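You operate a simulated robot arm through the tools that you are given. There is no shell and no other tool.

Carry out the task below with a simulated robot arm. There is one attempt and no reset: what you move stays moved.

TASK
Unstrap the bundle and send the cross-bar that the ticket names to the orange tray.
Fine: open the orange toggle and strap; the other cross-bar goes into the green tray.
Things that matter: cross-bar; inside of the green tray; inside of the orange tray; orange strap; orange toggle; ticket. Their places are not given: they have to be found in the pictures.

The check looks at the end state, three seconds after you hand in, the way a careful person would. Anything else that was tipped, shoved, dropped, spilled or broken makes it a failure.

THE ROBOT
A 7-joint arm with a fingered hand, fixed in place. Base frame: the origin is at the foot of the arm, x ahead of it, y to its left, z up. Readings come in mm, degrees, newtons and seconds.
With the tool pointing down near the work surface it reaches from about 360 to 720 mm from the base axis. Its first joint turns from -166.0 to 166.0 degrees. Payload 3.4 kg.
The tool frame sits at the grasp point between the pads (the TCP): z along the fingers, y along the line on which they close. The tips reach 25 mm beyond it. The gripper opens to 88 mm. The gripper's body begins 29 mm behind the TCP. The gripper is a hand of 3 fingers: y runs from the thumb to the fingers, the wrist lies at [-13, -106, -174] in the tool frame.
Orientation is that of the tool frame in the base frame, as a unit quaternion [w, x, y, z]. With the fingers straight down and the wrist toward the robot, the tool's x, y and z point along [0, 1, 0], [1, 0, 0] and [0, 0, -1] of the base frame.

THE INTERFACE
- The arm moves only by the tool send_rows. Its argument "plan" is a list that holds one entry, the list of rows, each a list of 6 numbers: the shift along the base's x, y, z in mm, then the turn, a rotation vector about the base's x, y, z in degrees. In form: [[[x, y, z, ax, ay, az], ...]]. A call has 1 to 20 rows; each row is the pose to reach, as a shift and turn from the pose commanded when the call began. Each row takes 0.2 s and may step no farther than 50 mm and 8.6 degrees from the row before; otherwise, the whole call is refused. A pose out of reach is approached as far as the arm can. The call stops where the force on the tool passes 90 N (or 10 N more than at its start, if that is more) or the arm is blocked; 0.2 s more then pass. In this call time passes only in rows, and 0.2 s behind the last. It gives the time, the measured TCP pose, the force on the tool (base axes), the opening and the grip force at its end, in the units of the frame above (readings bear some noise), with the torque about the TCP (base axes, N m) and any sound that the robot's microphone picked up.
- Cameras (640 x 400 px; columns grow to the right, rows downward): "scene" is fixed at [220.9, 649.4, 1749.2]; the picture's right is [-0.97, -0.25, 0.00], its down [-0.17, 0.64, -0.75] and it looks along [0.19, -0.72, -0.66] (base axes); focal length 332 px, centre (320, 200). "wrist" rides on the gripper at [58, -85, -99] in the tool frame; the picture's right is [-0.67, 0.35, -0.66], its down [-0.69, -0.63, 0.37] and it looks along [-0.29, 0.69, 0.66] (tool axes); focal length 261 px, centre (320, 200).
- camera(camera): a new picture of that camera. No time passes.
- move_column(by): slides the trunk up (or, below 0, down) by that many mm; the arm rides with it, the base frame stays. It gives what a move gives, with no picture.
- move_fingers(index, middle, thumb_bend, thumb_turn): sets how far each is bent, from 0 (flat) to 1 (curled in); at 0.3 the hand is open as for a grip, at 0.7 the pads meet at the TCP. One left out holds its place. A second passes; each finger stops where it meets its share of the squeeze, and holds until it gets a number again. It is the only way to open and close the hand. It gives what a move gives, with no picture; readings hold the bend of each and the force on the fingers (four entries, about 0 where the hand has none), thumb and palm. thumb_turn goes from beside the hand (0) to across from the fingers (1), as for a grip.
- point_at(camera, pixels): there is no depth. For up to 12 entries [column, row, z] of the newest picture of that camera ("zoom" is the newest enlarged one), the place [x, y] in the base frame at which the ray of that pixel passes the height z, good to about 2 mm. No time passes.
- inspect(camera, box): a new picture of the part [left, top, right, bottom] of that camera's present view, enlarged. No time passes.
- sign_off(): hands the job in; it is judged then, once.

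Leave the gripper open and the arm clear of the work at the hand-in unless told otherwise.

The tools are called after "Request:" as a command line: name --argument value ..., lists and objects as JSON in quotes. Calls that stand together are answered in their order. send_rows: Moves the arm, as the interface text tells. Its arguments: {"type":"object","properties":{"plan":{"type":"array","items":{"type":"array","items":{"type":"array","items":{"type":"number"}}}}},"required":["plan"]} The other tools are called the same way: move_column (by) slides the trunk up or down; move_fingers (index, middle, thumb_bend, thumb_turn) moves the fingers one by one; camera (camera) takes a picture; point_at (camera, pixels) gives the place at which the rays of pixels pass given heights; inspect (camera, box) takes an enlarged picture of a part of a camera's view; sign_off () hands the job in.

At the start:

```text
t: 0.0
ee_pos: [351.3, 28.7, 1313.6]
ee_rot: [0.0, 0.707, 0.707, 0.0]
ft_force: [-0.7, -0.5, 0.3]
moment: [0.0, 0.02, 0.02]
width: 87.5
gripper_force: 0.2
shape: jaw
bend: [0.3, 0.3, 0.3, 0.98]
finger forces: [0.0, 0.1, 0.0, 0.0, 0.0, 0.0]
trunk travel left (down, up): [-525.0, 65.0]
```

scene: 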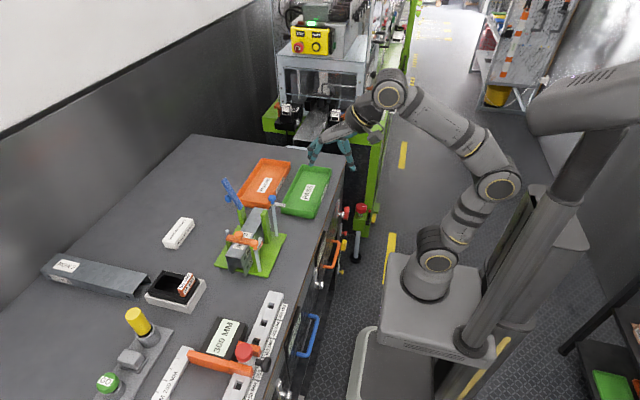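
wrist: 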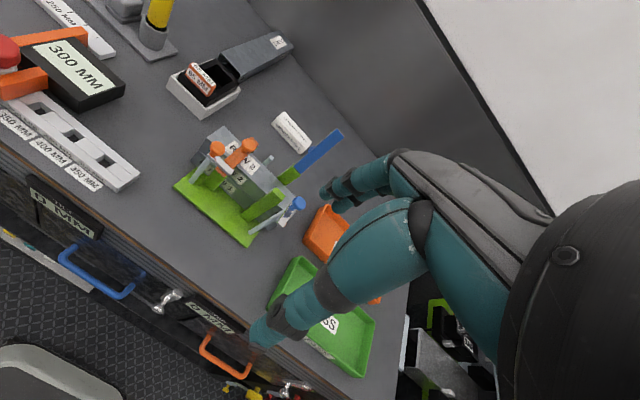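

I see a green fixture with an orange toggle/strap near (250,245) in the scene picture, plus the orange and green trays. I'll enlarge the fixture and trays in both cameras first.

Request:
inspect --camera "scene" --box '[200, 170, 300, 290]'

Request:
inspect --camera "wrist" --box '[150, 90, 360, 260]'

Request:
inspect --camera "scene" --box '[30, 140, 340, 334]'

```text
3.33 times, centred on (250, 230) of scene
```

zoom: 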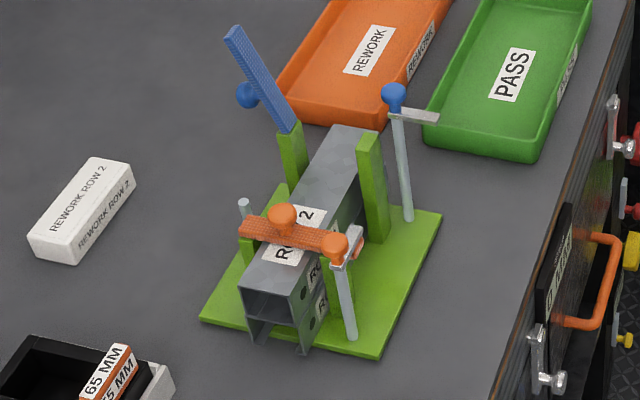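

```text
2.35 times, centred on (255, 175) of wrist
```

zoom: 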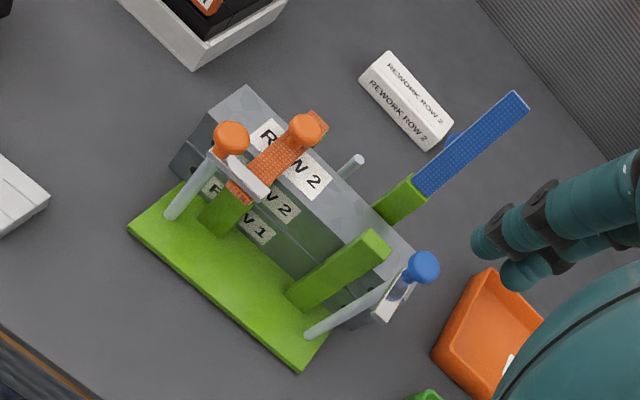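

```text
2.06 times, centred on (185, 237) of scene
```

zoom: 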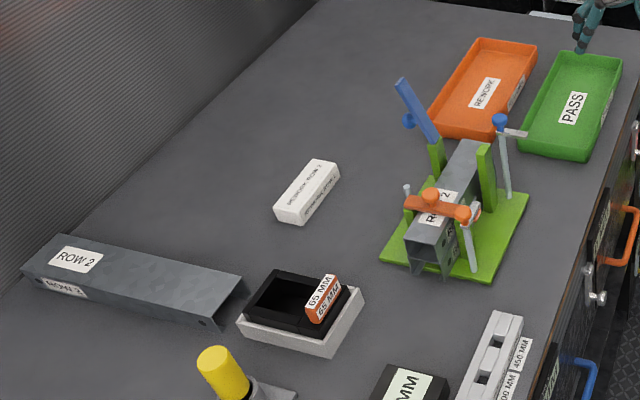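

The ticket reads "REWORK ROW 2", and the trays are labelled REWORK (orange) and PASS (green). The top bar in the fixture is labelled ROW 2 and the lower one ROW 1. Next I'll triangulate the base-plate corner, at scene (286,233.6) and wrist (248.6,247.3), to get the table height.

Request:
point_at --camera "scene" --pixels '[[286, 233.6, 700], [286, 233.6, 800], [286, 233.6, 900], [286, 233.6, 1000]]'

Request:
point_at --camera "wrist" --pixels '[[248.6, 247.3, 700], [248.6, 247.3, 800], [248.6, 247.3, 900], [248.6, 247.3, 1000]]'

```text
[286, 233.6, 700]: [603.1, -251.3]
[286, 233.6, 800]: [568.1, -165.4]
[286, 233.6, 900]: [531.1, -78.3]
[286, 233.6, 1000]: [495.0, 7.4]
```

```text
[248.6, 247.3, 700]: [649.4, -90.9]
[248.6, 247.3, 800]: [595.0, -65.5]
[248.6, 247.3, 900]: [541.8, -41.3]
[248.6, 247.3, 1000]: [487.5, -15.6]
```

The two rays cross near z≈960 at about (509,-26), so the base plate's top is at about 960. I'll zoom in further on the fixture, ticket and trays to measure them accurately.

Request:
inspect --camera "scene" --box '[210, 225, 290, 275]'

Request:
inspect --camera "scene" --box '[210, 175, 290, 225]'

Request:
inspect --camera "wrist" --box '[170, 110, 314, 200]'

Request:
inspect --camera "scene" --box '[225, 145, 345, 220]'

```text
8.00 times, centred on (250, 250) of scene
```

zoom: 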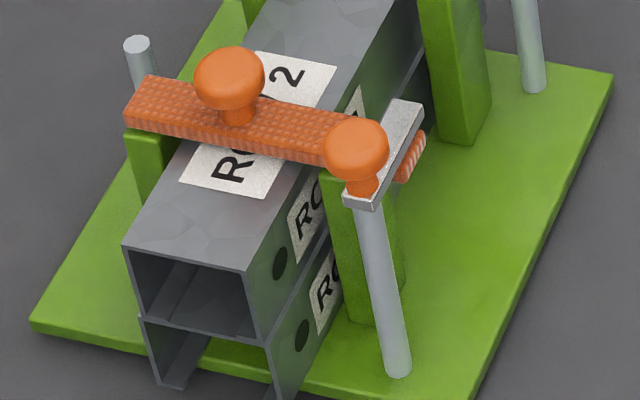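

```text
8.00 times, centred on (250, 200) of scene
```

zoom: 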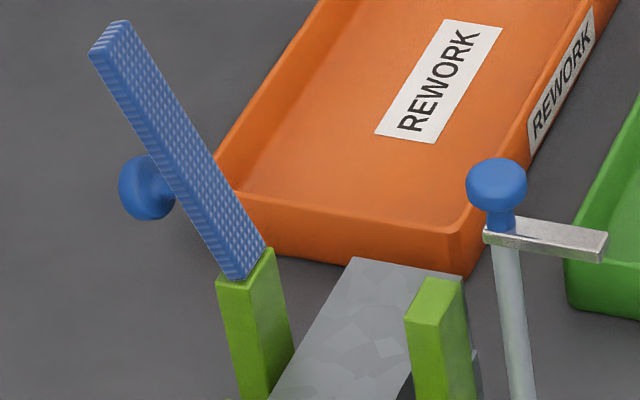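

```text
4.44 times, centred on (242, 155) of wrist
```

zoom: 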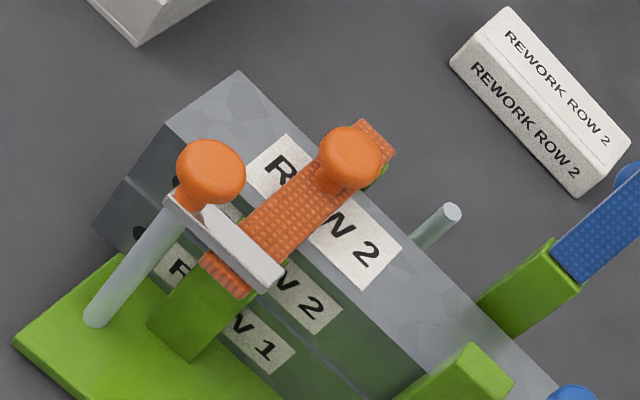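

```text
5.33 times, centred on (285, 182) of scene
```

zoom: 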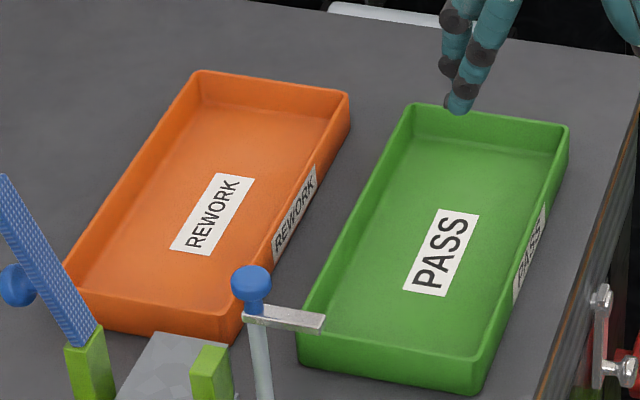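

The layout looks like this. The orange strap runs across the bars and hinges on the far (+x) post. A grey toggle bar on the near pole clamps the strap's near end. The blue strap is already open, with its toggle bar swung toward the robot. Next I'll triangulate the knob, toggle bar end, pole foot, strap knob and bar corners from both cameras.

Request:
point_at --camera "scene" --pixels '[[254.4, 243.75, 900], [254.4, 243.75, 1100], [260.6, 238.5, 900], [260.6, 238.5, 1100], [259.6, 271.5, 900], [259.6, 271.5, 1100], [238.75, 234.4, 900], [238.75, 234.4, 1100], [226, 255.6, 900], [226, 255.6, 1100], [240.9, 258.5, 900], [240.9, 258.5, 1100]]'

Request:
point_at --camera "wrist" --pixels '[[217.2, 148.7, 900], [217.2, 148.7, 1100], [231.9, 171.9, 900], [231.9, 171.9, 1100], [191.3, 181.6, 900], [191.3, 181.6, 1100], [248.8, 145.3, 900], [248.8, 145.3, 1100], [223.5, 126.2, 900], [223.5, 126.2, 1100], [207.1, 137.4, 900], [207.1, 137.4, 1100]]'

```text
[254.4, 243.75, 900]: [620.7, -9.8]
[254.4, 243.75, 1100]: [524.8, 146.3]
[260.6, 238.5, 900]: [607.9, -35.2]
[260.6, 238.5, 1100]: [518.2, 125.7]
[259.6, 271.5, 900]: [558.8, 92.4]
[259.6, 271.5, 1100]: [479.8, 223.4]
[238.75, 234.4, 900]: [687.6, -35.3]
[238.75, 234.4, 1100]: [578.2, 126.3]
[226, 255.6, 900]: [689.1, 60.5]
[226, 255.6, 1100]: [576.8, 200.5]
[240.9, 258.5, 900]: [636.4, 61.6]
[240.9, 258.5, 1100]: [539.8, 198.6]
```

```text
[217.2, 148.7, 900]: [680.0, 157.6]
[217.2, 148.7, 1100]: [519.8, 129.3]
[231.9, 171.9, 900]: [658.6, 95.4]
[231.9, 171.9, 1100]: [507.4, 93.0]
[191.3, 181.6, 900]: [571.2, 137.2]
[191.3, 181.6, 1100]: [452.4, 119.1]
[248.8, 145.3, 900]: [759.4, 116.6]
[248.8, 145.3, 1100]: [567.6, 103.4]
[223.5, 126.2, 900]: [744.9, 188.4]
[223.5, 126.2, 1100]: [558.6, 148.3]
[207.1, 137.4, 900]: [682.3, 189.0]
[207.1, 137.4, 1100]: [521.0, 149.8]
```

Triangulation results so far:
- Toggle pole at about (534,132), with its knob at z≈1083.
- Toggle bar free end at about (535,94,1062).
- Strap knob at about (592,105,1074).
- Top bar near end at y≈160, x 567–607, top z≈1044.

Next are the ticket base corners for table height, the bars' far end, and the trays.

Request:
point_at --camera "scene" --pixels '[[175.6, 249.2, 900], [175.6, 249.2, 1000], [194.5, 226.4, 900], [194.5, 226.4, 1000], [253, 207.5, 1044], [268, 209.4, 1044], [261.6, 158, 970], [290.6, 162.3, 970], [268.5, 204.1, 970], [301.9, 164.2, 970], [331.5, 168.5, 970], [314.6, 211.6, 970]]'

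Request:
point_at --camera "wrist" --pixels '[[271.3, 124.6, 900], [271.3, 124.6, 1000], [300.1, 154.3, 900], [300.1, 154.3, 1000]]'

Request:
inspect --camera "wrist" --box '[230, 160, 390, 260]'

Request:
inspect --camera "scene" --box '[160, 205, 224, 245]'

```text
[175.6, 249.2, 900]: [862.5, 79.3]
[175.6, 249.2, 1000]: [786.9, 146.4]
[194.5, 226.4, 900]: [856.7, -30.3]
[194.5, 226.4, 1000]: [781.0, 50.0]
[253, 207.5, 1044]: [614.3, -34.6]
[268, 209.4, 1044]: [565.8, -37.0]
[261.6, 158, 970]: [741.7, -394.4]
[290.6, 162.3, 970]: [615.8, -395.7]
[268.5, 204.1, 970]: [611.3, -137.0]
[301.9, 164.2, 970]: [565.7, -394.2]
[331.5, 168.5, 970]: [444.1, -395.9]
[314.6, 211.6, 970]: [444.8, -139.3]
```

```text
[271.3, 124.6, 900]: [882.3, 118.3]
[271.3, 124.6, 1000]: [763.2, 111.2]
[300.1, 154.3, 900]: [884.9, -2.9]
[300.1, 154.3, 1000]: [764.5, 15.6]
```

```text
4.00 times, centred on (310, 210) of wrist
```

zoom: 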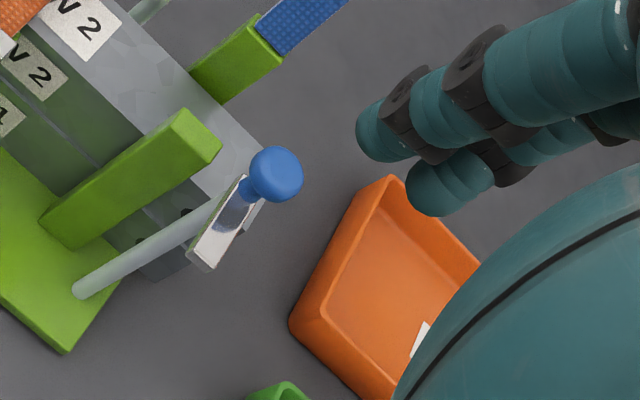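

```text
10.00 times, centred on (192, 225) of scene
```

zoom: 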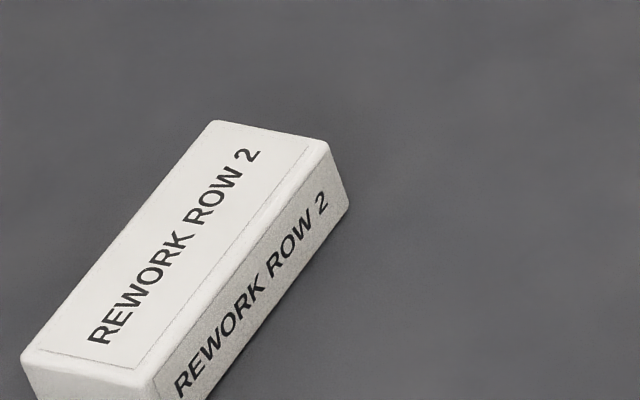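

The ticket reads "REWORK ROW 2", and the table is at z≈950. The trays are about 125 x 258 mm, with the long side along y. The bars are about 200 mm long, y −37 to 161. Now I'll locate the posts and poles.

Request:
point_at --camera "scene" --pixels '[[253.1, 265, 960], [260.6, 261.25, 960], [265.6, 241, 960], [269.4, 242.5, 960], [276.4, 234.5, 960], [264.1, 212.75, 1000], [264.1, 212.75, 1100], [225.6, 245.5, 1040], [244.4, 264.75, 1002], [272.1, 198.1, 1083], [285, 205, 1062], [223.75, 180, 1120]]'

Request:
point_at --camera "wrist" --pixels '[[280, 195, 1000], [280, 195, 1100], [300, 203.5, 1083], [250.5, 232.5, 960], [290.5, 225, 1060]]'

```text
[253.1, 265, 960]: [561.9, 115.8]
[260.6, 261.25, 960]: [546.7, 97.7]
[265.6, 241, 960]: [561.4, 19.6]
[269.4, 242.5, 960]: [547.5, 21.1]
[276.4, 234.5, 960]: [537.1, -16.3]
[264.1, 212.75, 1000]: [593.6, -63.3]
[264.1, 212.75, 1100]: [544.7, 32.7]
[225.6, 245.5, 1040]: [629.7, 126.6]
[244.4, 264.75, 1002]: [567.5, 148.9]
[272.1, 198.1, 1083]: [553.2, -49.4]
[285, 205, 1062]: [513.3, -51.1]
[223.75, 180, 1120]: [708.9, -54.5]
```

```text
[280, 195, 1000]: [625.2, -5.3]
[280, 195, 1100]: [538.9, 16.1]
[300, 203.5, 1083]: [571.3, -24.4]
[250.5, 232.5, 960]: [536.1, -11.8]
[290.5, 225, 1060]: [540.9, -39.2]
```

The near posts are at y≈4–20 (blue, top z≈1080) and y≈98–116 (orange), which leaves a 78 mm gap around y≈59 for gripping the bars. I want a closer wrist view of the toggle, so I'll move the arm to about (433,103,1172), which is clear of everything.

Request:
send_rows --plan '[[[14, 12, -24, 0, 0, 0], [28, 25, -47, 0, 0, 0], [42, 38, -70, 0, 0, 0], [56, 50, -94, 0, 0, 0], [70, 62, -118, 0, 0, 0], [82, 74, -141, 0, 0, 0]]]'

Request:
camera --camera "wrist"

Request:
camera --camera "scene"

```text
t: 1.4
ee_pos: [435.7, 102.8, 1172.7]
ee_rot: [0.0, 0.707, 0.707, 0.0]
ft_force: [0.1, -0.1, -0.5]
moment: [-0.01, 0.0, 0.01]
width: 87.5
gripper_force: 0.0
shape: jaw
bend: [0.3, 0.3, 0.3, 0.98]
finger forces: [0.0, 0.0, 0.0, 0.0, 0.0, 0.0]
trunk travel left (down, up): [-525.0, 65.0]
```

```text
taken
```

wrist: 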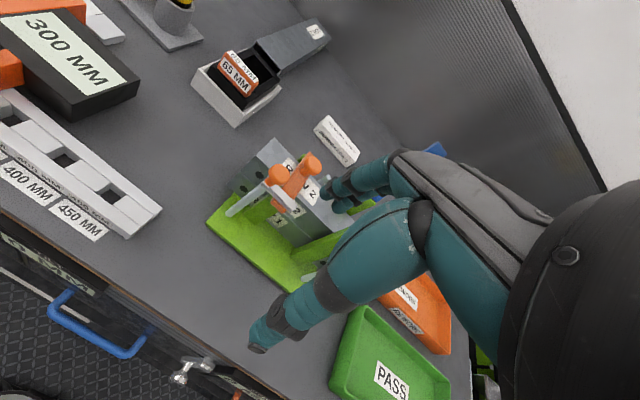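

```text
taken
```

scene: 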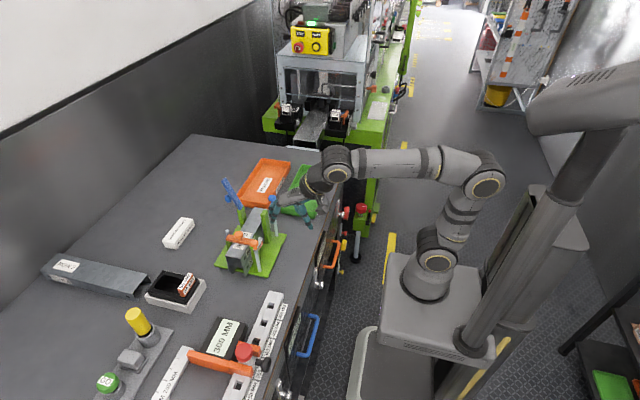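

The fixture is clearer now around (280,200) in the wrist picture. I'll enlarge it.

Request:
inspect --camera "wrist" --box '[200, 120, 360, 220]'

Request:
inspect --camera "wrist" --box '[220, 130, 460, 280]'

Request:
inspect --camera "scene" --box '[200, 170, 328, 250]'

```text
4.00 times, centred on (280, 170) of wrist
```

zoom: 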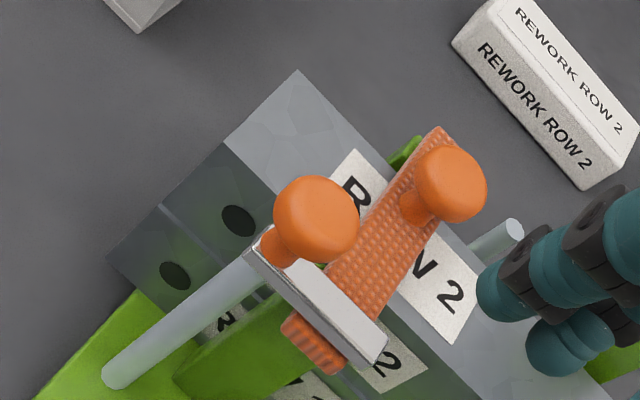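

```text
2.67 times, centred on (340, 205) of wrist
```

zoom: 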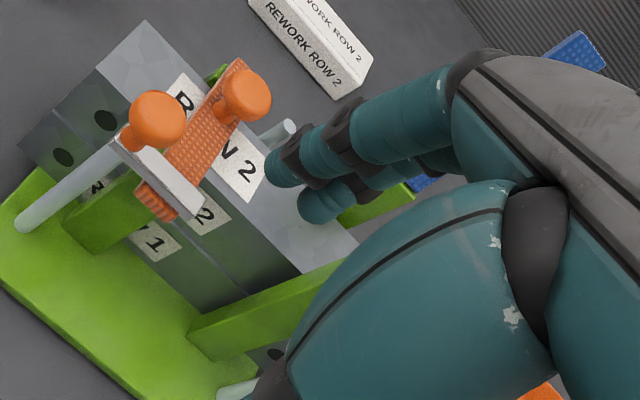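

```text
5.00 times, centred on (264, 210) of scene
```

zoom: 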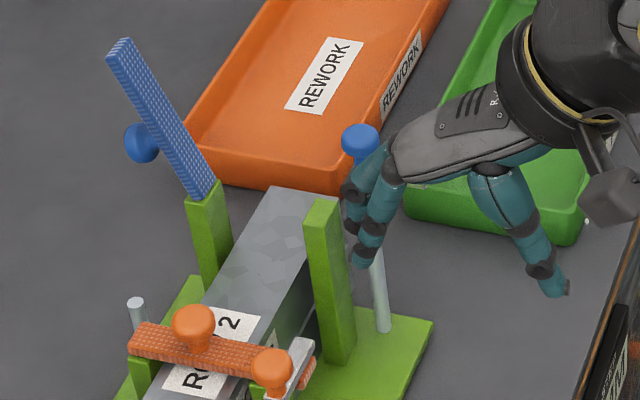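

This view is much clearer. The toggle bar lies on top of the strap's near end, pivots at the pole, and has its knob above the pivot. I'll triangulate again from this closer view.

Request:
point_at --camera "wrist" --pixels '[[278.75, 174.5, 1000], [278.75, 174.5, 1100], [293.75, 207.5, 1000], [293.75, 207.5, 1100], [313, 165.75, 1000], [313, 165.75, 1100], [278.75, 206.25, 1000], [278.75, 206.25, 1100], [328.75, 177, 1000], [328.75, 177, 1100], [309.5, 152.5, 1000], [309.5, 152.5, 1100]]'

Request:
point_at --camera "scene" --pixels '[[254.5, 243.75, 1000], [254.5, 243.75, 1100], [260.6, 238.5, 1000], [260.6, 238.5, 1100], [238.75, 234.5, 1000], [238.75, 234.5, 1100], [262.5, 242.5, 1000], [262.5, 242.5, 1100], [227.1, 230.4, 1000], [227.1, 230.4, 1100], [227.5, 237, 1000], [227.5, 237, 1100]]'

Request:
point_at --camera "wrist" --pixels '[[274.25, 137.5, 1000], [274.25, 137.5, 1100], [255.5, 156.25, 1000], [255.5, 156.25, 1100], [240, 171.25, 1000], [240, 171.25, 1100], [227, 183.75, 950], [227, 183.75, 1000]]'

```text
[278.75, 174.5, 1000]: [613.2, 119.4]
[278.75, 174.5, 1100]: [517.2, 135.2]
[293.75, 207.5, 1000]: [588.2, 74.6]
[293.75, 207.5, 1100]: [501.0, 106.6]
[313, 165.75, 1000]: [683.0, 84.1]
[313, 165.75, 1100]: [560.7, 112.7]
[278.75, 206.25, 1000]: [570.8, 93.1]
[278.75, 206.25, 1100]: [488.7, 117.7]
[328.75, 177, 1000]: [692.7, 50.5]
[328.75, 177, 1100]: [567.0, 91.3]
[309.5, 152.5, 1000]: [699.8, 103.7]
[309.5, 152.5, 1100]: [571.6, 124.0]
```

```text
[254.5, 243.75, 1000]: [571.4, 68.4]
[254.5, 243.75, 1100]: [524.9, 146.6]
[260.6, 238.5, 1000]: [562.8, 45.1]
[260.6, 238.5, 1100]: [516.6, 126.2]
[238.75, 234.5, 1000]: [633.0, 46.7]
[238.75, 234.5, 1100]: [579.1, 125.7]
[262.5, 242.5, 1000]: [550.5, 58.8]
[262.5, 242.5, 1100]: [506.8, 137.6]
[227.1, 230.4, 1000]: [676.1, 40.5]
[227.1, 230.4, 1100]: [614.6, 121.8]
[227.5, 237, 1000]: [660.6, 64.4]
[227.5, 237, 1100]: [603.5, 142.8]
```

```text
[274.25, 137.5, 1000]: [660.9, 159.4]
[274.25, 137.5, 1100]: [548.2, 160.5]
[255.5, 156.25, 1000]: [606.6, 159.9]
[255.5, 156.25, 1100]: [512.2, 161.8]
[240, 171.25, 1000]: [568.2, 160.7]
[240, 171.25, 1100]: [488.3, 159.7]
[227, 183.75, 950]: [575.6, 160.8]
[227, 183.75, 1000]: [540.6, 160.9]
```

Refined positions:
- Toggle knob at (533,132,1083).
- Toggle bar free end at (535,94,1061).
- Strap knob at (593,105,1074).
- Strap near end at x≈524.
- A short rod on the far side at (660,61), top z≈1025.
- Bars x 565–610, upper bar z≈1003–1043.

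Before using the fingers as a pusher I need to know where the tips are, so I'll project the fingertip pixels in the scene view.

Request:
inspect --camera "scene" --box '[256, 190, 336, 240]'

Request:
point_at --camera "scene" --pixels '[[272.4, 222.4, 1130], [272.4, 222.4, 1150], [272.4, 222.4, 1170], [312, 228.4, 1130], [312, 228.4, 1150], [312, 228.4, 1170]]'

```text
8.00 times, centred on (296, 215) of scene
```

zoom: 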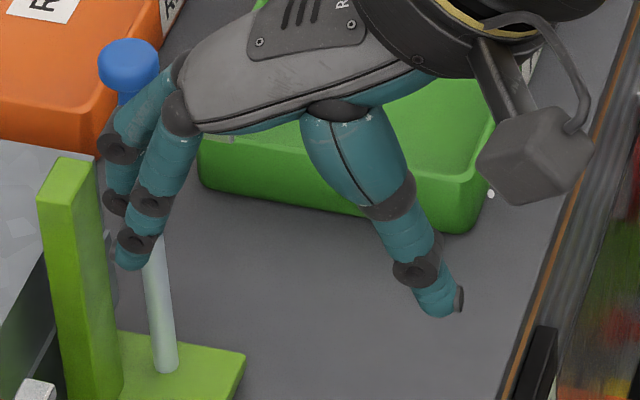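

```text
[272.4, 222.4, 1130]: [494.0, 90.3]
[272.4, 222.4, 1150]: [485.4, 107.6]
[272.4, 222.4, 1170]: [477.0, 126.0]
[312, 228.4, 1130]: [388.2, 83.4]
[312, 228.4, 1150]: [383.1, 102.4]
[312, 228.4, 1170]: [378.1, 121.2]
```

The open fingertips sit about 47 mm to the +x side of the TCP and roughly 15–22 mm below it. I plan to hook the finger pair behind (+x of) the toggle bar's free end and draw it toward the robot. First I'll hover above it at TCP (503,85,1110) and check.

Request:
send_rows --plan '[[[17, -4, -10, 0, 0, 0], [34, -9, -20, 0, 0, 0], [51, -14, -35, 0, 0, 0], [67, -18, -50, 0, 0, 0], [67, -18, -63, 0, 0, 0]]]'

Request:
inspect --camera "scene" --box '[210, 205, 306, 265]'

Request:
camera --camera "wrist"

```text
t: 2.6
ee_pos: [502.0, 84.0, 1107.5]
ee_rot: [0.0, 0.707, 0.707, 0.0]
ft_force: [-0.4, -0.6, -1.0]
moment: [-0.03, 0.0, 0.03]
width: 87.7
gripper_force: 0.1
shape: jaw
bend: [0.3, 0.3, 0.3, 0.98]
finger forces: [0.1, 0.0, 0.0, 0.1, 0.1, 0.0]
trunk travel left (down, up): [-525.0, 65.0]
```

```text
6.67 times, centred on (258, 235) of scene
```

zoom: 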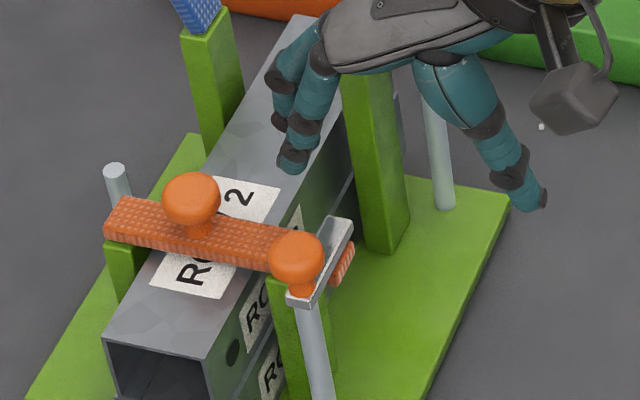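

```text
taken
```

wrist: 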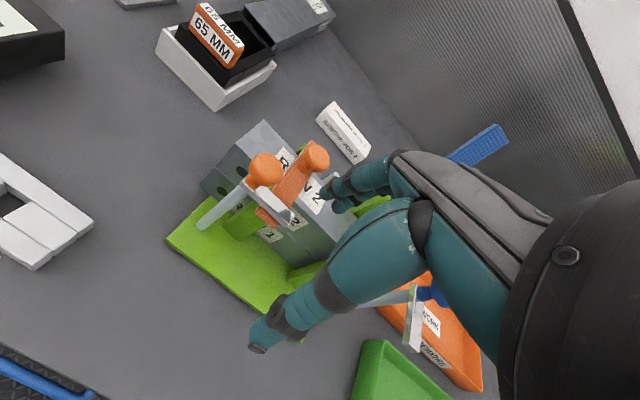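

I'm hovering as planned. I'll project the two fingertip pixels to get their heights and y positions.

Request:
point_at --camera "scene" --pixels '[[254, 229.5, 1080], [254, 229.5, 1090], [254, 229.5, 1100], [251.6, 223.75, 1080], [251.6, 223.75, 1090], [251.6, 223.75, 1100]]'

Request:
inspect --camera "wrist" --box '[220, 110, 412, 230]'

```text
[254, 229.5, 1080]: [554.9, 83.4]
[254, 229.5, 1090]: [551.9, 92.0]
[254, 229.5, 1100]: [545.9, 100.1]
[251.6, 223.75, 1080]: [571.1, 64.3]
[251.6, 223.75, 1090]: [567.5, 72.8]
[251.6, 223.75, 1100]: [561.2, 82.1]
```

```text
3.33 times, centred on (316, 170) of wrist
```

zoom: 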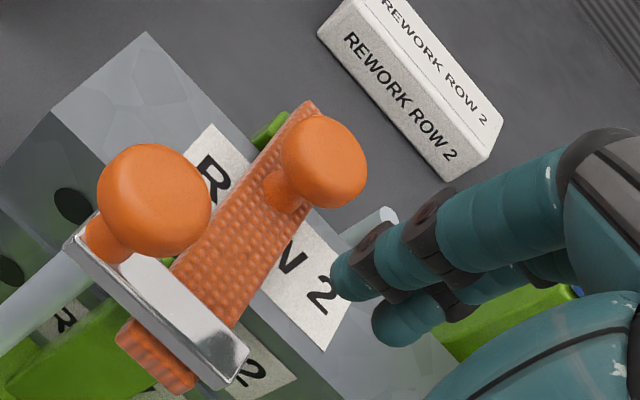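

Request:
point_at --camera "wrist" --pixels '[[324, 193, 1080], [324, 193, 1090], [324, 193, 1100], [337, 205.5, 1080], [337, 205.5, 1090], [337, 205.5, 1100], [291, 225, 1060], [259, 183, 1060], [300, 152.5, 1074]]'

```text
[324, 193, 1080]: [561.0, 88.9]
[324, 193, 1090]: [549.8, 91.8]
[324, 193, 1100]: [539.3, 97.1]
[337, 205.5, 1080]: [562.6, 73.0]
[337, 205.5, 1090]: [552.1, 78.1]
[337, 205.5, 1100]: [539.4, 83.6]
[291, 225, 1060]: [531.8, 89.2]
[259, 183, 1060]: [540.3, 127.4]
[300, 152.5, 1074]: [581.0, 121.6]
```

The +y fingertip centre is at (551,92,1090) and its bottom is about 22 mm below the TCP. I'll lower to TCP z≈1079 so the tips hang just above the strap, between the toggle bar (x≈535) and the strap knob (x≈582). I'll go slowly and watch the force.

Request:
send_rows --plan '[[[2, 2, -6, 0, 0, 0], [3, 4, -12, 0, 0, 0], [3, 4, -18, 0, 0, 0], [3, 4, -24, 0, 0, 0], [3, 4, -28, 0, 0, 0]]]'

Request:
inspect --camera "scene" --box '[226, 220, 290, 260]'

Request:
inspect --camera "wrist" --box '[220, 110, 412, 230]'

```text
t: 3.8
ee_pos: [505.1, 88.5, 1079.8]
ee_rot: [0.0, 0.707, 0.707, 0.0]
ft_force: [0.8, 0.3, -0.3]
moment: [0.02, -0.01, -0.02]
width: 87.5
gripper_force: 0.1
shape: jaw
bend: [0.3, 0.3, 0.3, 0.98]
finger forces: [0.0, 0.0, 0.0, 0.1, 0.0, 0.1]
trunk travel left (down, up): [-525.0, 65.0]
```

```text
10.00 times, centred on (258, 240) of scene
```

zoom: 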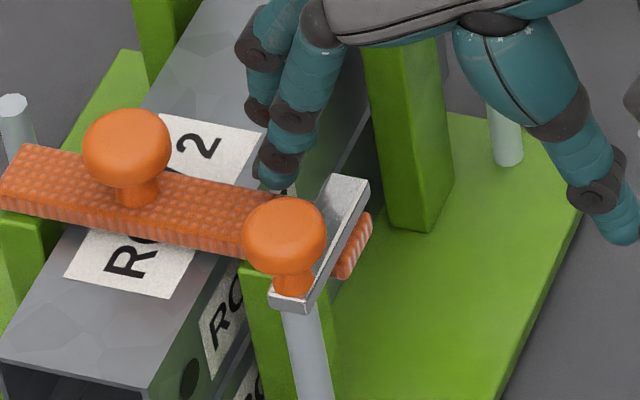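

```text
3.33 times, centred on (316, 170) of wrist
```

zoom: 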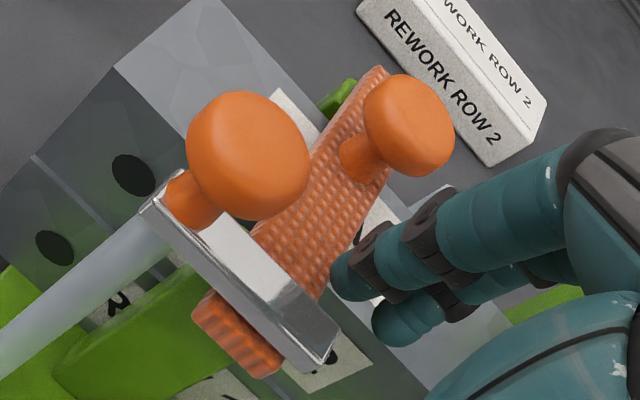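

The fingertips sit just behind the toggle bar with no contact force. I'll draw them 14 mm toward the robot in small steps and check that the bar turns.

Request:
send_rows --plan '[[[-3, 0, 0, 0, 0, 0], [-6, 0, 0, 0, 0, 0], [-9, 0, 0, 0, 0, 0], [-12, 0, 0, 0, 0, 0], [-15, 0, 0, 0, 0, 0]]]'

Request:
inspect --camera "scene" --box '[226, 220, 290, 260]'

Request:
inspect --camera "wrist" --box '[220, 110, 412, 230]'

```text
t: 5.0
ee_pos: [489.1, 89.1, 1080.9]
ee_rot: [0.0, 0.707, 0.707, 0.0]
ft_force: [0.9, 0.5, 0.1]
moment: [-0.04, 0.0, 0.01]
width: 87.9
gripper_force: 0.1
shape: jaw
bend: [0.3, 0.3, 0.3, 0.98]
finger forces: [0.8, 0.1, 0.0, 0.0, 0.0, 0.1]
trunk travel left (down, up): [-525.0, 65.0]
```

```text
10.00 times, centred on (258, 240) of scene
```

zoom: 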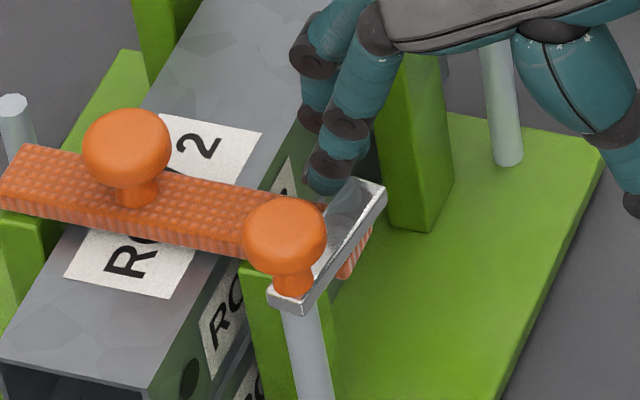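

```text
3.33 times, centred on (316, 170) of wrist
```

zoom: 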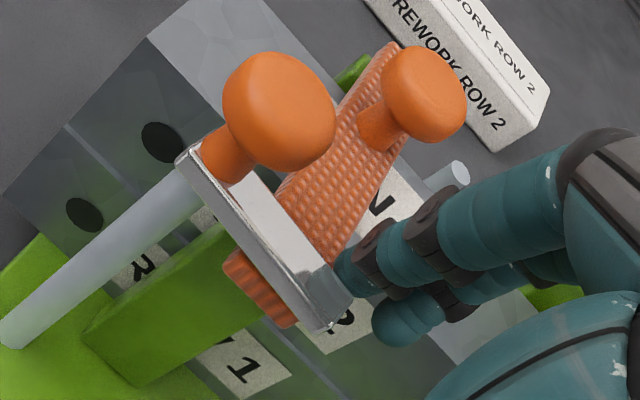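

The toggle bar is turning freely under about 1 N. I'll follow the arc around the pole to swing it to roughly 90–100°, pointing toward the robot like the blue one.

Request:
send_rows --plan '[[[-4, 0, 0, 0, 0, 0], [-8, 1, 0, 0, 0, 0], [-12, 2, 0, 0, 0, 0], [-16, 3, 0, 0, 0, 0], [-20, 5, 0, 0, 0, 0], [-23, 7, 0, 0, 0, 0], [-26, 10, 0, 0, 0, 0], [-29, 13, 0, 0, 0, 0], [-31, 16, 0, 0, 0, 0], [-33, 19, 0, 0, 0, 0], [-35, 22, 0, 0, 0, 0], [-36, 25, 0, 0, 0, 0], [-37, 28, 0, 0, 0, 0], [-38, 30, 0, 0, 0, 0]]]'

Request:
inspect --camera "scene" --box '[226, 220, 290, 260]'

Request:
inspect --camera "wrist" --box '[220, 110, 412, 230]'

```text
t: 8.0
ee_pos: [452.1, 117.4, 1081.3]
ee_rot: [0.0, 0.707, 0.707, -0.001]
ft_force: [0.4, -3.8, -0.2]
moment: [-0.07, -0.03, -0.18]
width: 87.6
gripper_force: 0.1
shape: jaw
bend: [0.29, 0.3, 0.3, 0.98]
finger forces: [2.8, 0.0, 0.0, 0.0, 0.0, 0.1]
trunk travel left (down, up): [-525.0, 65.0]
```

```text
10.00 times, centred on (258, 240) of scene
```

zoom: 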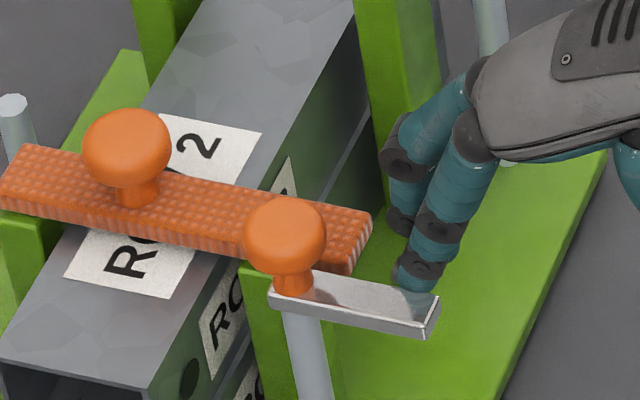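

```text
3.33 times, centred on (316, 170) of wrist
```

zoom: 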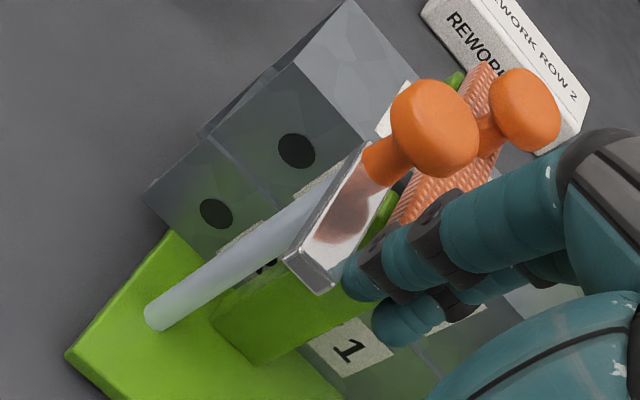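

The toggle bar is at about 90° and against its stop (3.8 N), matching the open blue one. I'll back the fingers off in −y, then raise clear of the fixture.

Request:
send_rows --plan '[[[-2, -8, 0, 0, 0, 0], [-4, -16, 2, 0, 0, 0], [-4, -18, 25, 0, 0, 0], [0, -18, 60, 0, 0, 0], [10, -18, 100, 0, 0, 0], [20, -18, 130, 0, 0, 0]]]'

Request:
inspect --camera "scene" --box '[210, 205, 306, 265]'

Request:
inspect --camera "wrist" --box '[200, 110, 392, 230]'

```text
t: 9.4
ee_pos: [472.1, 101.0, 1210.6]
ee_rot: [0.0, 0.707, 0.707, 0.001]
ft_force: [-0.8, 0.3, 0.2]
moment: [0.02, -0.01, -0.01]
width: 87.6
gripper_force: 0.0
shape: jaw
bend: [0.3, 0.3, 0.3, 0.98]
finger forces: [0.1, 0.0, 0.0, 0.0, 0.0, 0.1]
trunk travel left (down, up): [-525.0, 65.0]
```

```text
6.67 times, centred on (258, 235) of scene
```

zoom: 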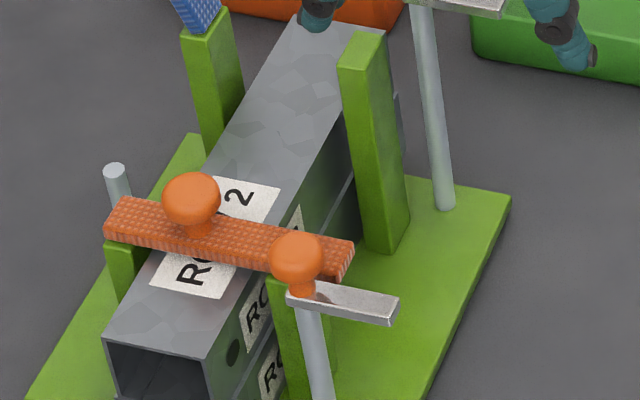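

```text
3.33 times, centred on (296, 170) of wrist
```

zoom: 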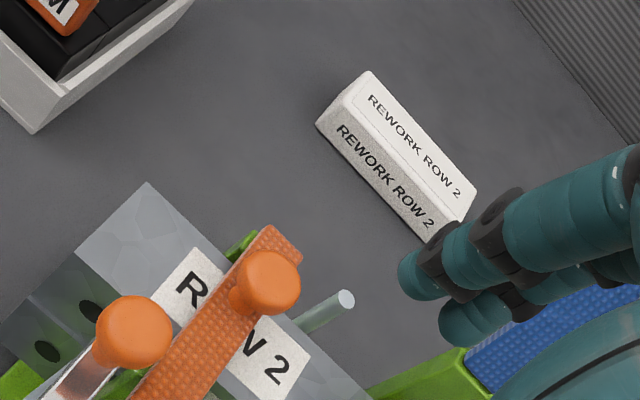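

The toggle stays open. I want the strap's hinge geometry before lifting it by its knob, so I'll triangulate the strap's far end corners, near end corners and knob from this view.

Request:
point_at --camera "scene" --pixels '[[228.45, 234.7, 1040], [228.45, 234.7, 1060], [225.9, 239.2, 1040], [225.9, 239.2, 1060], [238.6, 234.5, 1060], [238.6, 234.5, 1080], [263, 241.5, 1040], [263, 241.5, 1060], [260.2, 245.5, 1040], [260.2, 245.5, 1060]]'

Request:
point_at --camera "wrist" --pixels '[[290.6, 187.4, 1040], [290.6, 187.4, 1060], [281, 177.5, 1040], [281, 177.5, 1060], [281, 195, 1060], [281, 195, 1080]]'

Request:
inspect --camera "scene" --box '[216, 172, 264, 202]'

Request:
inspect --camera "scene" --box '[220, 222, 268, 252]'

```text
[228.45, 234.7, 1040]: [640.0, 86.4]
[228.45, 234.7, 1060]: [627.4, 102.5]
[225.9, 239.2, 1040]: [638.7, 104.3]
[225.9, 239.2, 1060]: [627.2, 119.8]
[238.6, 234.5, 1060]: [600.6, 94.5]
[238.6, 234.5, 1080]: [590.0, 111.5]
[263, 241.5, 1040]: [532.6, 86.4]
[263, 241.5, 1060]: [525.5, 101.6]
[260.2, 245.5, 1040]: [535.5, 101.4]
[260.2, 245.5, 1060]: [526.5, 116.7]
```

```text
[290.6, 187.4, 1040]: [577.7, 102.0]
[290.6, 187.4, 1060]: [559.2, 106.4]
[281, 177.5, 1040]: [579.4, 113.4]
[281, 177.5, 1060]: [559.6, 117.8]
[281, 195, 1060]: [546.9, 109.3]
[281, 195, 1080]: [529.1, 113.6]
```

```text
13.33 times, centred on (240, 187) of scene
```

zoom: 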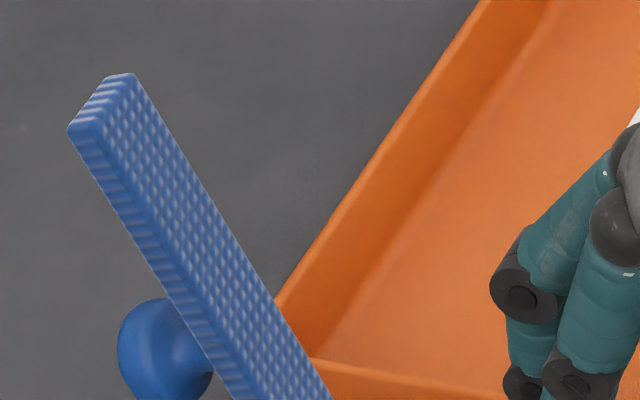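

```text
13.33 times, centred on (244, 237) of scene
```

zoom: 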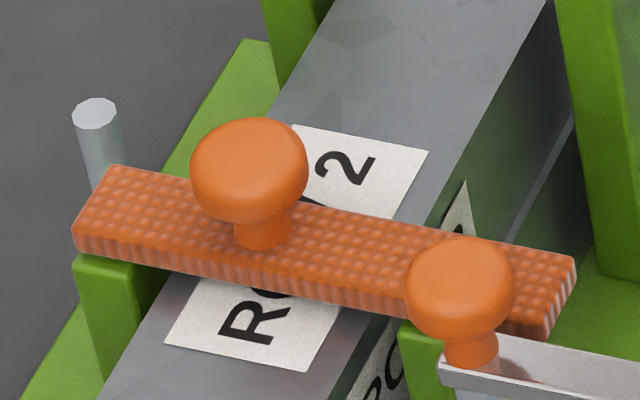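

The strap spans x 527–630 and y 98–116, top z≈1055, with the knob at (593,106.5,1074). The last wrist projections used an older picture, so I'm ignoring those. I'll use the open blue strap to learn the end angle by projecting its tip, knob and hinge.

Request:
point_at --camera "scene" --pixels '[[223.9, 179.5, 1100], [223.9, 179.5, 1200], [228, 198.25, 1050], [228, 198.25, 1150], [240.6, 208.75, 1050], [240.6, 208.75, 1150], [263.5, 212.6, 1050], [263.5, 212.6, 1100]]'

Request:
camera --camera "wrist"

```text
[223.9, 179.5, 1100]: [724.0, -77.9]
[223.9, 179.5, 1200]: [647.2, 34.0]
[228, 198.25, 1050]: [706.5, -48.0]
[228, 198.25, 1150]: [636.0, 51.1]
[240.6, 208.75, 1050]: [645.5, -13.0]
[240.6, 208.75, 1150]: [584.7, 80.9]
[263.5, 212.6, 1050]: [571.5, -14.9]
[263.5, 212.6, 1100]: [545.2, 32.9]
```

```text
taken
```

wrist: 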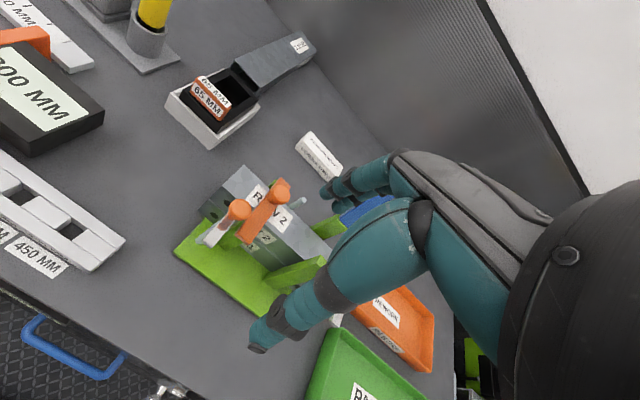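

From the blue strap I estimate the hinge is near the strap's far end (x≈630, z≈1051), with an open angle of about 108–113°. I'll grip the strap knob from its ±y sides so the strap can swing up between the fingers. First I'll yaw the hand about −75° at height while moving over the knob.

Request:
send_rows --plan '[[[10, 0, 0, 0, 0, -8], [20, 0, 0, 0, 0, -16], [35, 0, 0, 0, 0, -24], [50, 0, 0, 0, 0, -32], [65, 1, 0, 0, 0, -40], [80, 2, 0, 0, 0, -48], [95, 3, 0, 0, 0, -56], [110, 4, 0, 0, 0, -64], [119, 5, 0, 0, 0, -70], [121, 5.5, 0, 0, 0, -75]]]'

Request:
camera --camera "wrist"

Request:
camera --camera "scene"

```text
t: 11.6
ee_pos: [554.5, 100.6, 1166.9]
ee_rot: [0.0, 0.989, 0.151, -0.001]
ft_force: [0.3, -0.7, -1.0]
moment: [0.03, 0.01, -0.01]
width: 87.6
gripper_force: 0.0
shape: jaw
bend: [0.3, 0.3, 0.3, 0.98]
finger forces: [0.2, 0.0, 0.1, 0.0, 0.0, 0.0]
out of reach, approached as far as the arm can: row 7, 8, 9, 10
trunk travel left (down, up): [-525.0, 65.0]
```

```text
taken
```

wrist: 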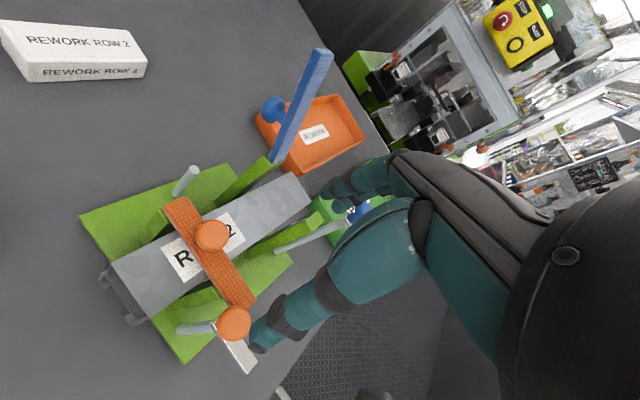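

```text
taken
```

scene: 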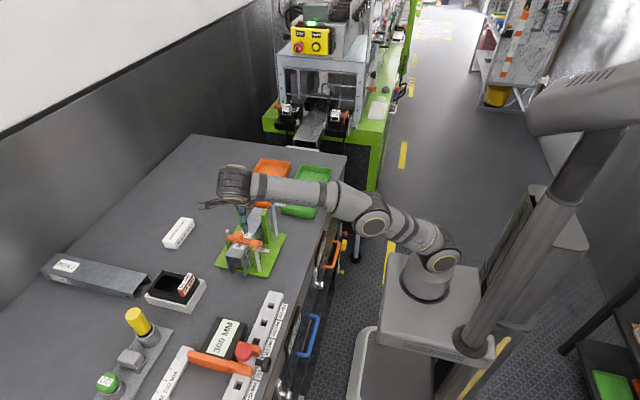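

The −75° yaw put the knob pose out of reach; the arm stopped at (554,101,1167). I'll drop that idea. Instead I'll lift the strap's free end from beneath, from the robot side, with fingers pointing forward, and push it over from there. First I'll return to the unrotated pose.

Request:
send_rows --plan '[[[-10, 0, 0, 0, 0, 8], [-20, 0, 0, 0, 0, 16], [-35, 0, 0, 0, 0, 24], [-50, 0, 0, 0, 0, 32], [-65, -1, 0, 0, 0, 40], [-80, -2, 0, 0, 0, 48], [-95, -3, 0, 0, 0, 56], [-110, -4, 0, 0, 0, 64], [-121, -5.5, 0, 0, 0, 72], [-121, -5.5, 0, 0, 0, 75]]]'

```text
t: 13.8
ee_pos: [433.9, 96.0, 1170.0]
ee_rot: [0.0, 0.707, 0.708, 0.0]
ft_force: [0.3, -0.1, 0.0]
moment: [0.01, -0.02, 0.03]
width: 87.6
gripper_force: 0.1
shape: jaw
bend: [0.3, 0.3, 0.3, 0.98]
finger forces: [0.0, 0.0, 0.1, 0.1, 0.0, 0.0]
trunk travel left (down, up): [-525.0, 65.0]
```

I'm back at (434,96,1170), unrotated. Now I'll flatten index and middle to see how far forward they point.

Request:
move_fingers --index 0 --middle 0

Request:
inspect --camera "scene" --box '[240, 180, 336, 240]'

Request:
camera --camera "wrist"

```text
t: 14.8
ee_pos: [433.9, 96.2, 1170.2]
ee_rot: [0.0, 0.707, 0.708, 0.001]
ft_force: [0.9, 1.2, -0.2]
moment: [-0.02, -0.01, 0.04]
width: 118.0
gripper_force: 0.0
shape: fingers
bend: [0.0, 0.0, 0.3, 0.98]
finger forces: [0.1, 0.1, 0.0, 0.0, 0.0, 0.1]
trunk travel left (down, up): [-525.0, 65.0]
```

```text
6.67 times, centred on (288, 210) of scene
```

zoom: 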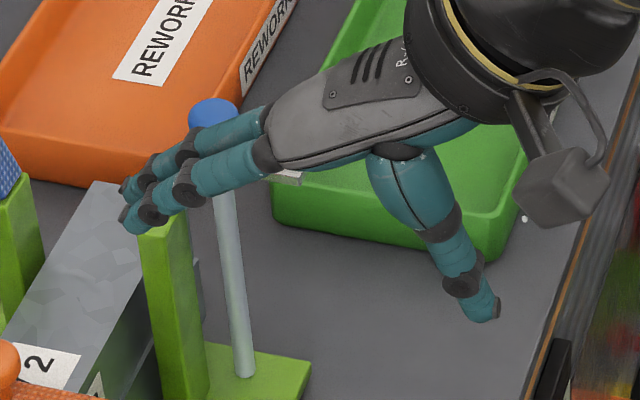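

```text
taken
```

wrist: 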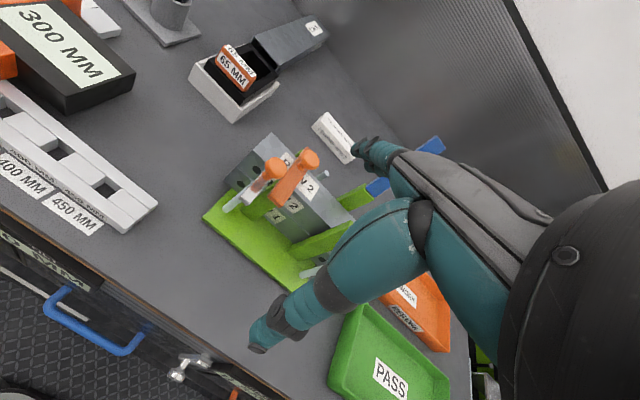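

The flat fingers now point well forward. I'll measure the +y finger's tip and knuckle in the scene view to get its slope.

Request:
point_at --camera "scene" --pixels '[[258.9, 214.5, 1150], [258.9, 214.5, 1200], [279.75, 203.25, 1180], [279.75, 203.25, 1250], [268, 208.3, 1150], [268, 208.3, 1220], [312, 228.5, 1130], [312, 228.5, 1160]]'

Request:
point_at --camera "wrist" --pixels '[[357, 143, 1150], [357, 143, 1200], [360, 153, 1150], [360, 153, 1200]]'

Request:
inspect --camera "wrist" --box '[320, 110, 480, 210]'

```text
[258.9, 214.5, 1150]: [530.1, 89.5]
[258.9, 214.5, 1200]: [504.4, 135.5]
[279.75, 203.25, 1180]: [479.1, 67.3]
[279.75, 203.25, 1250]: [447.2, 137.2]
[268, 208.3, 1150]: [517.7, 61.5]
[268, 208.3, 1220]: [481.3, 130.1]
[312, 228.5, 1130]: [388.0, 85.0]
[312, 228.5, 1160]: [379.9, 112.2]
```

```text
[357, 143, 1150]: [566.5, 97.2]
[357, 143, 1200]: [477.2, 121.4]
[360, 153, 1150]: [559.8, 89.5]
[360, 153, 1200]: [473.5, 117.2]
```

```text
4.00 times, centred on (400, 160) of wrist
```

zoom: 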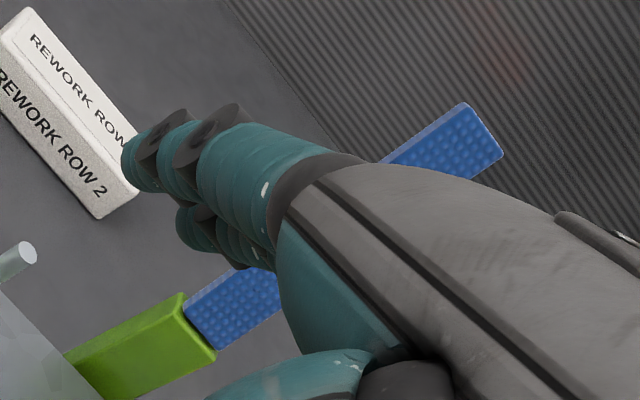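

The flat finger's tip is about 88 mm ahead of the TCP, sloping about 40° down. With a further −10° tilt it makes a good hook. I'll tilt and stage the fingertip in front of the strap's free end, tip around (505,104,1070), then measure it again.

Request:
send_rows --plan '[[[-4, 0, -25, 0, -4, 0], [-8, 0, -50, 0, -8, 0], [-12, 0, -75, 0, -10, 0], [-16, 0, -98, 0, -10, 0], [-16, 0, -112, 0, -10, 0]]]'

Request:
camera --camera "wrist"

Request:
inspect --camera "scene" --box '[226, 210, 306, 260]'

Request:
inspect --camera "wrist" --box '[250, 80, 410, 180]'

```text
t: 16.0
ee_pos: [419.5, 94.3, 1056.6]
ee_rot: [0.062, 0.704, 0.704, 0.061]
ft_force: [1.1, 0.7, 0.4]
moment: [-0.01, -0.01, 0.04]
width: 117.8
gripper_force: 0.0
shape: fingers
bend: [0.0, 0.0, 0.3, 0.98]
finger forces: [0.0, 0.0, 0.0, 0.0, 0.0, 0.0]
trunk travel left (down, up): [-525.0, 65.0]
```

```text
taken
```

wrist: 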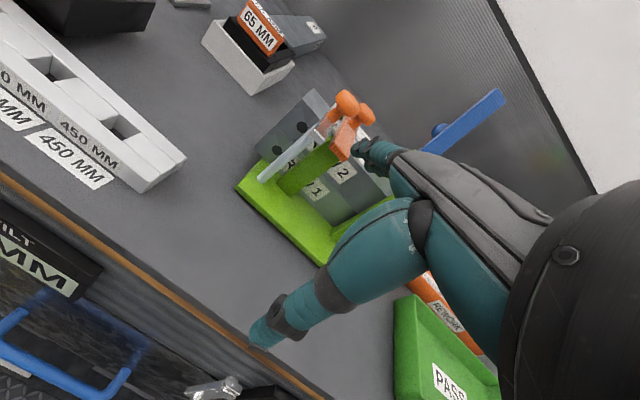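

```text
8.00 times, centred on (266, 235) of scene
```

zoom: 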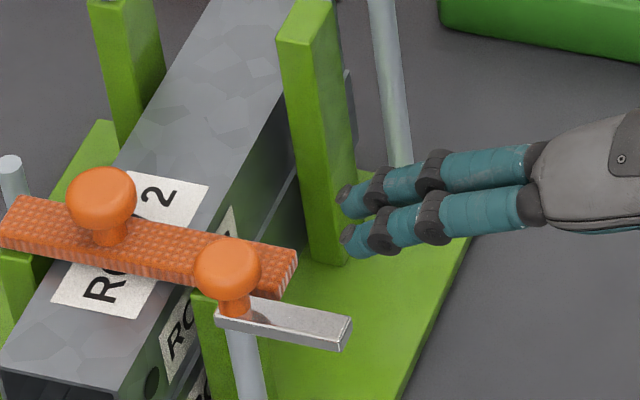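

```text
4.00 times, centred on (330, 130) of wrist
```

zoom: 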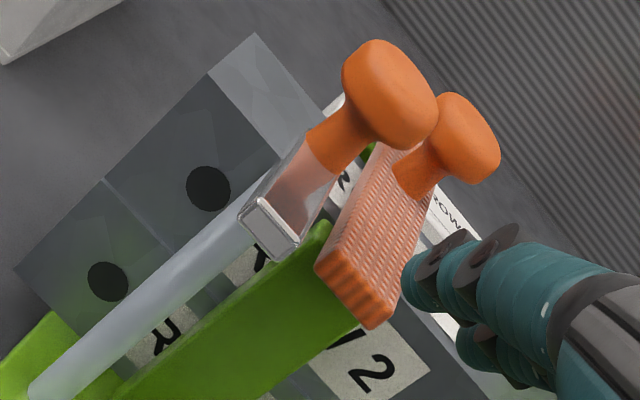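

Request:
point_at --camera "scene" --pixels '[[269.6, 240.4, 1040], [269.6, 240.4, 1060], [269.6, 240.4, 1080], [292.5, 233, 1080], [292.5, 233, 1110], [269.1, 234.8, 1040], [269.1, 234.8, 1080]]'

Request:
point_at --camera "wrist" --pixels '[[353, 150, 1040], [353, 150, 1060], [353, 150, 1080], [332, 147, 1050], [344, 158, 1050], [313.75, 133.5, 1050]]'

```text
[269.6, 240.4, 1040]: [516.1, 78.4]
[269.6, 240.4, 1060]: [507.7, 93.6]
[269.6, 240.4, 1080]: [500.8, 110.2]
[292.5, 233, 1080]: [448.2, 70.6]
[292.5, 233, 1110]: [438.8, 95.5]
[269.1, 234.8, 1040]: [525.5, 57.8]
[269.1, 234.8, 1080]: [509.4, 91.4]
```

```text
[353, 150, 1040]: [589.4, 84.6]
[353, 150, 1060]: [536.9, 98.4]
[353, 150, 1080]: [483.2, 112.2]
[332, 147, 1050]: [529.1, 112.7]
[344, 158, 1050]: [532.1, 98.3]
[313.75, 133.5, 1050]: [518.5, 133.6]
```

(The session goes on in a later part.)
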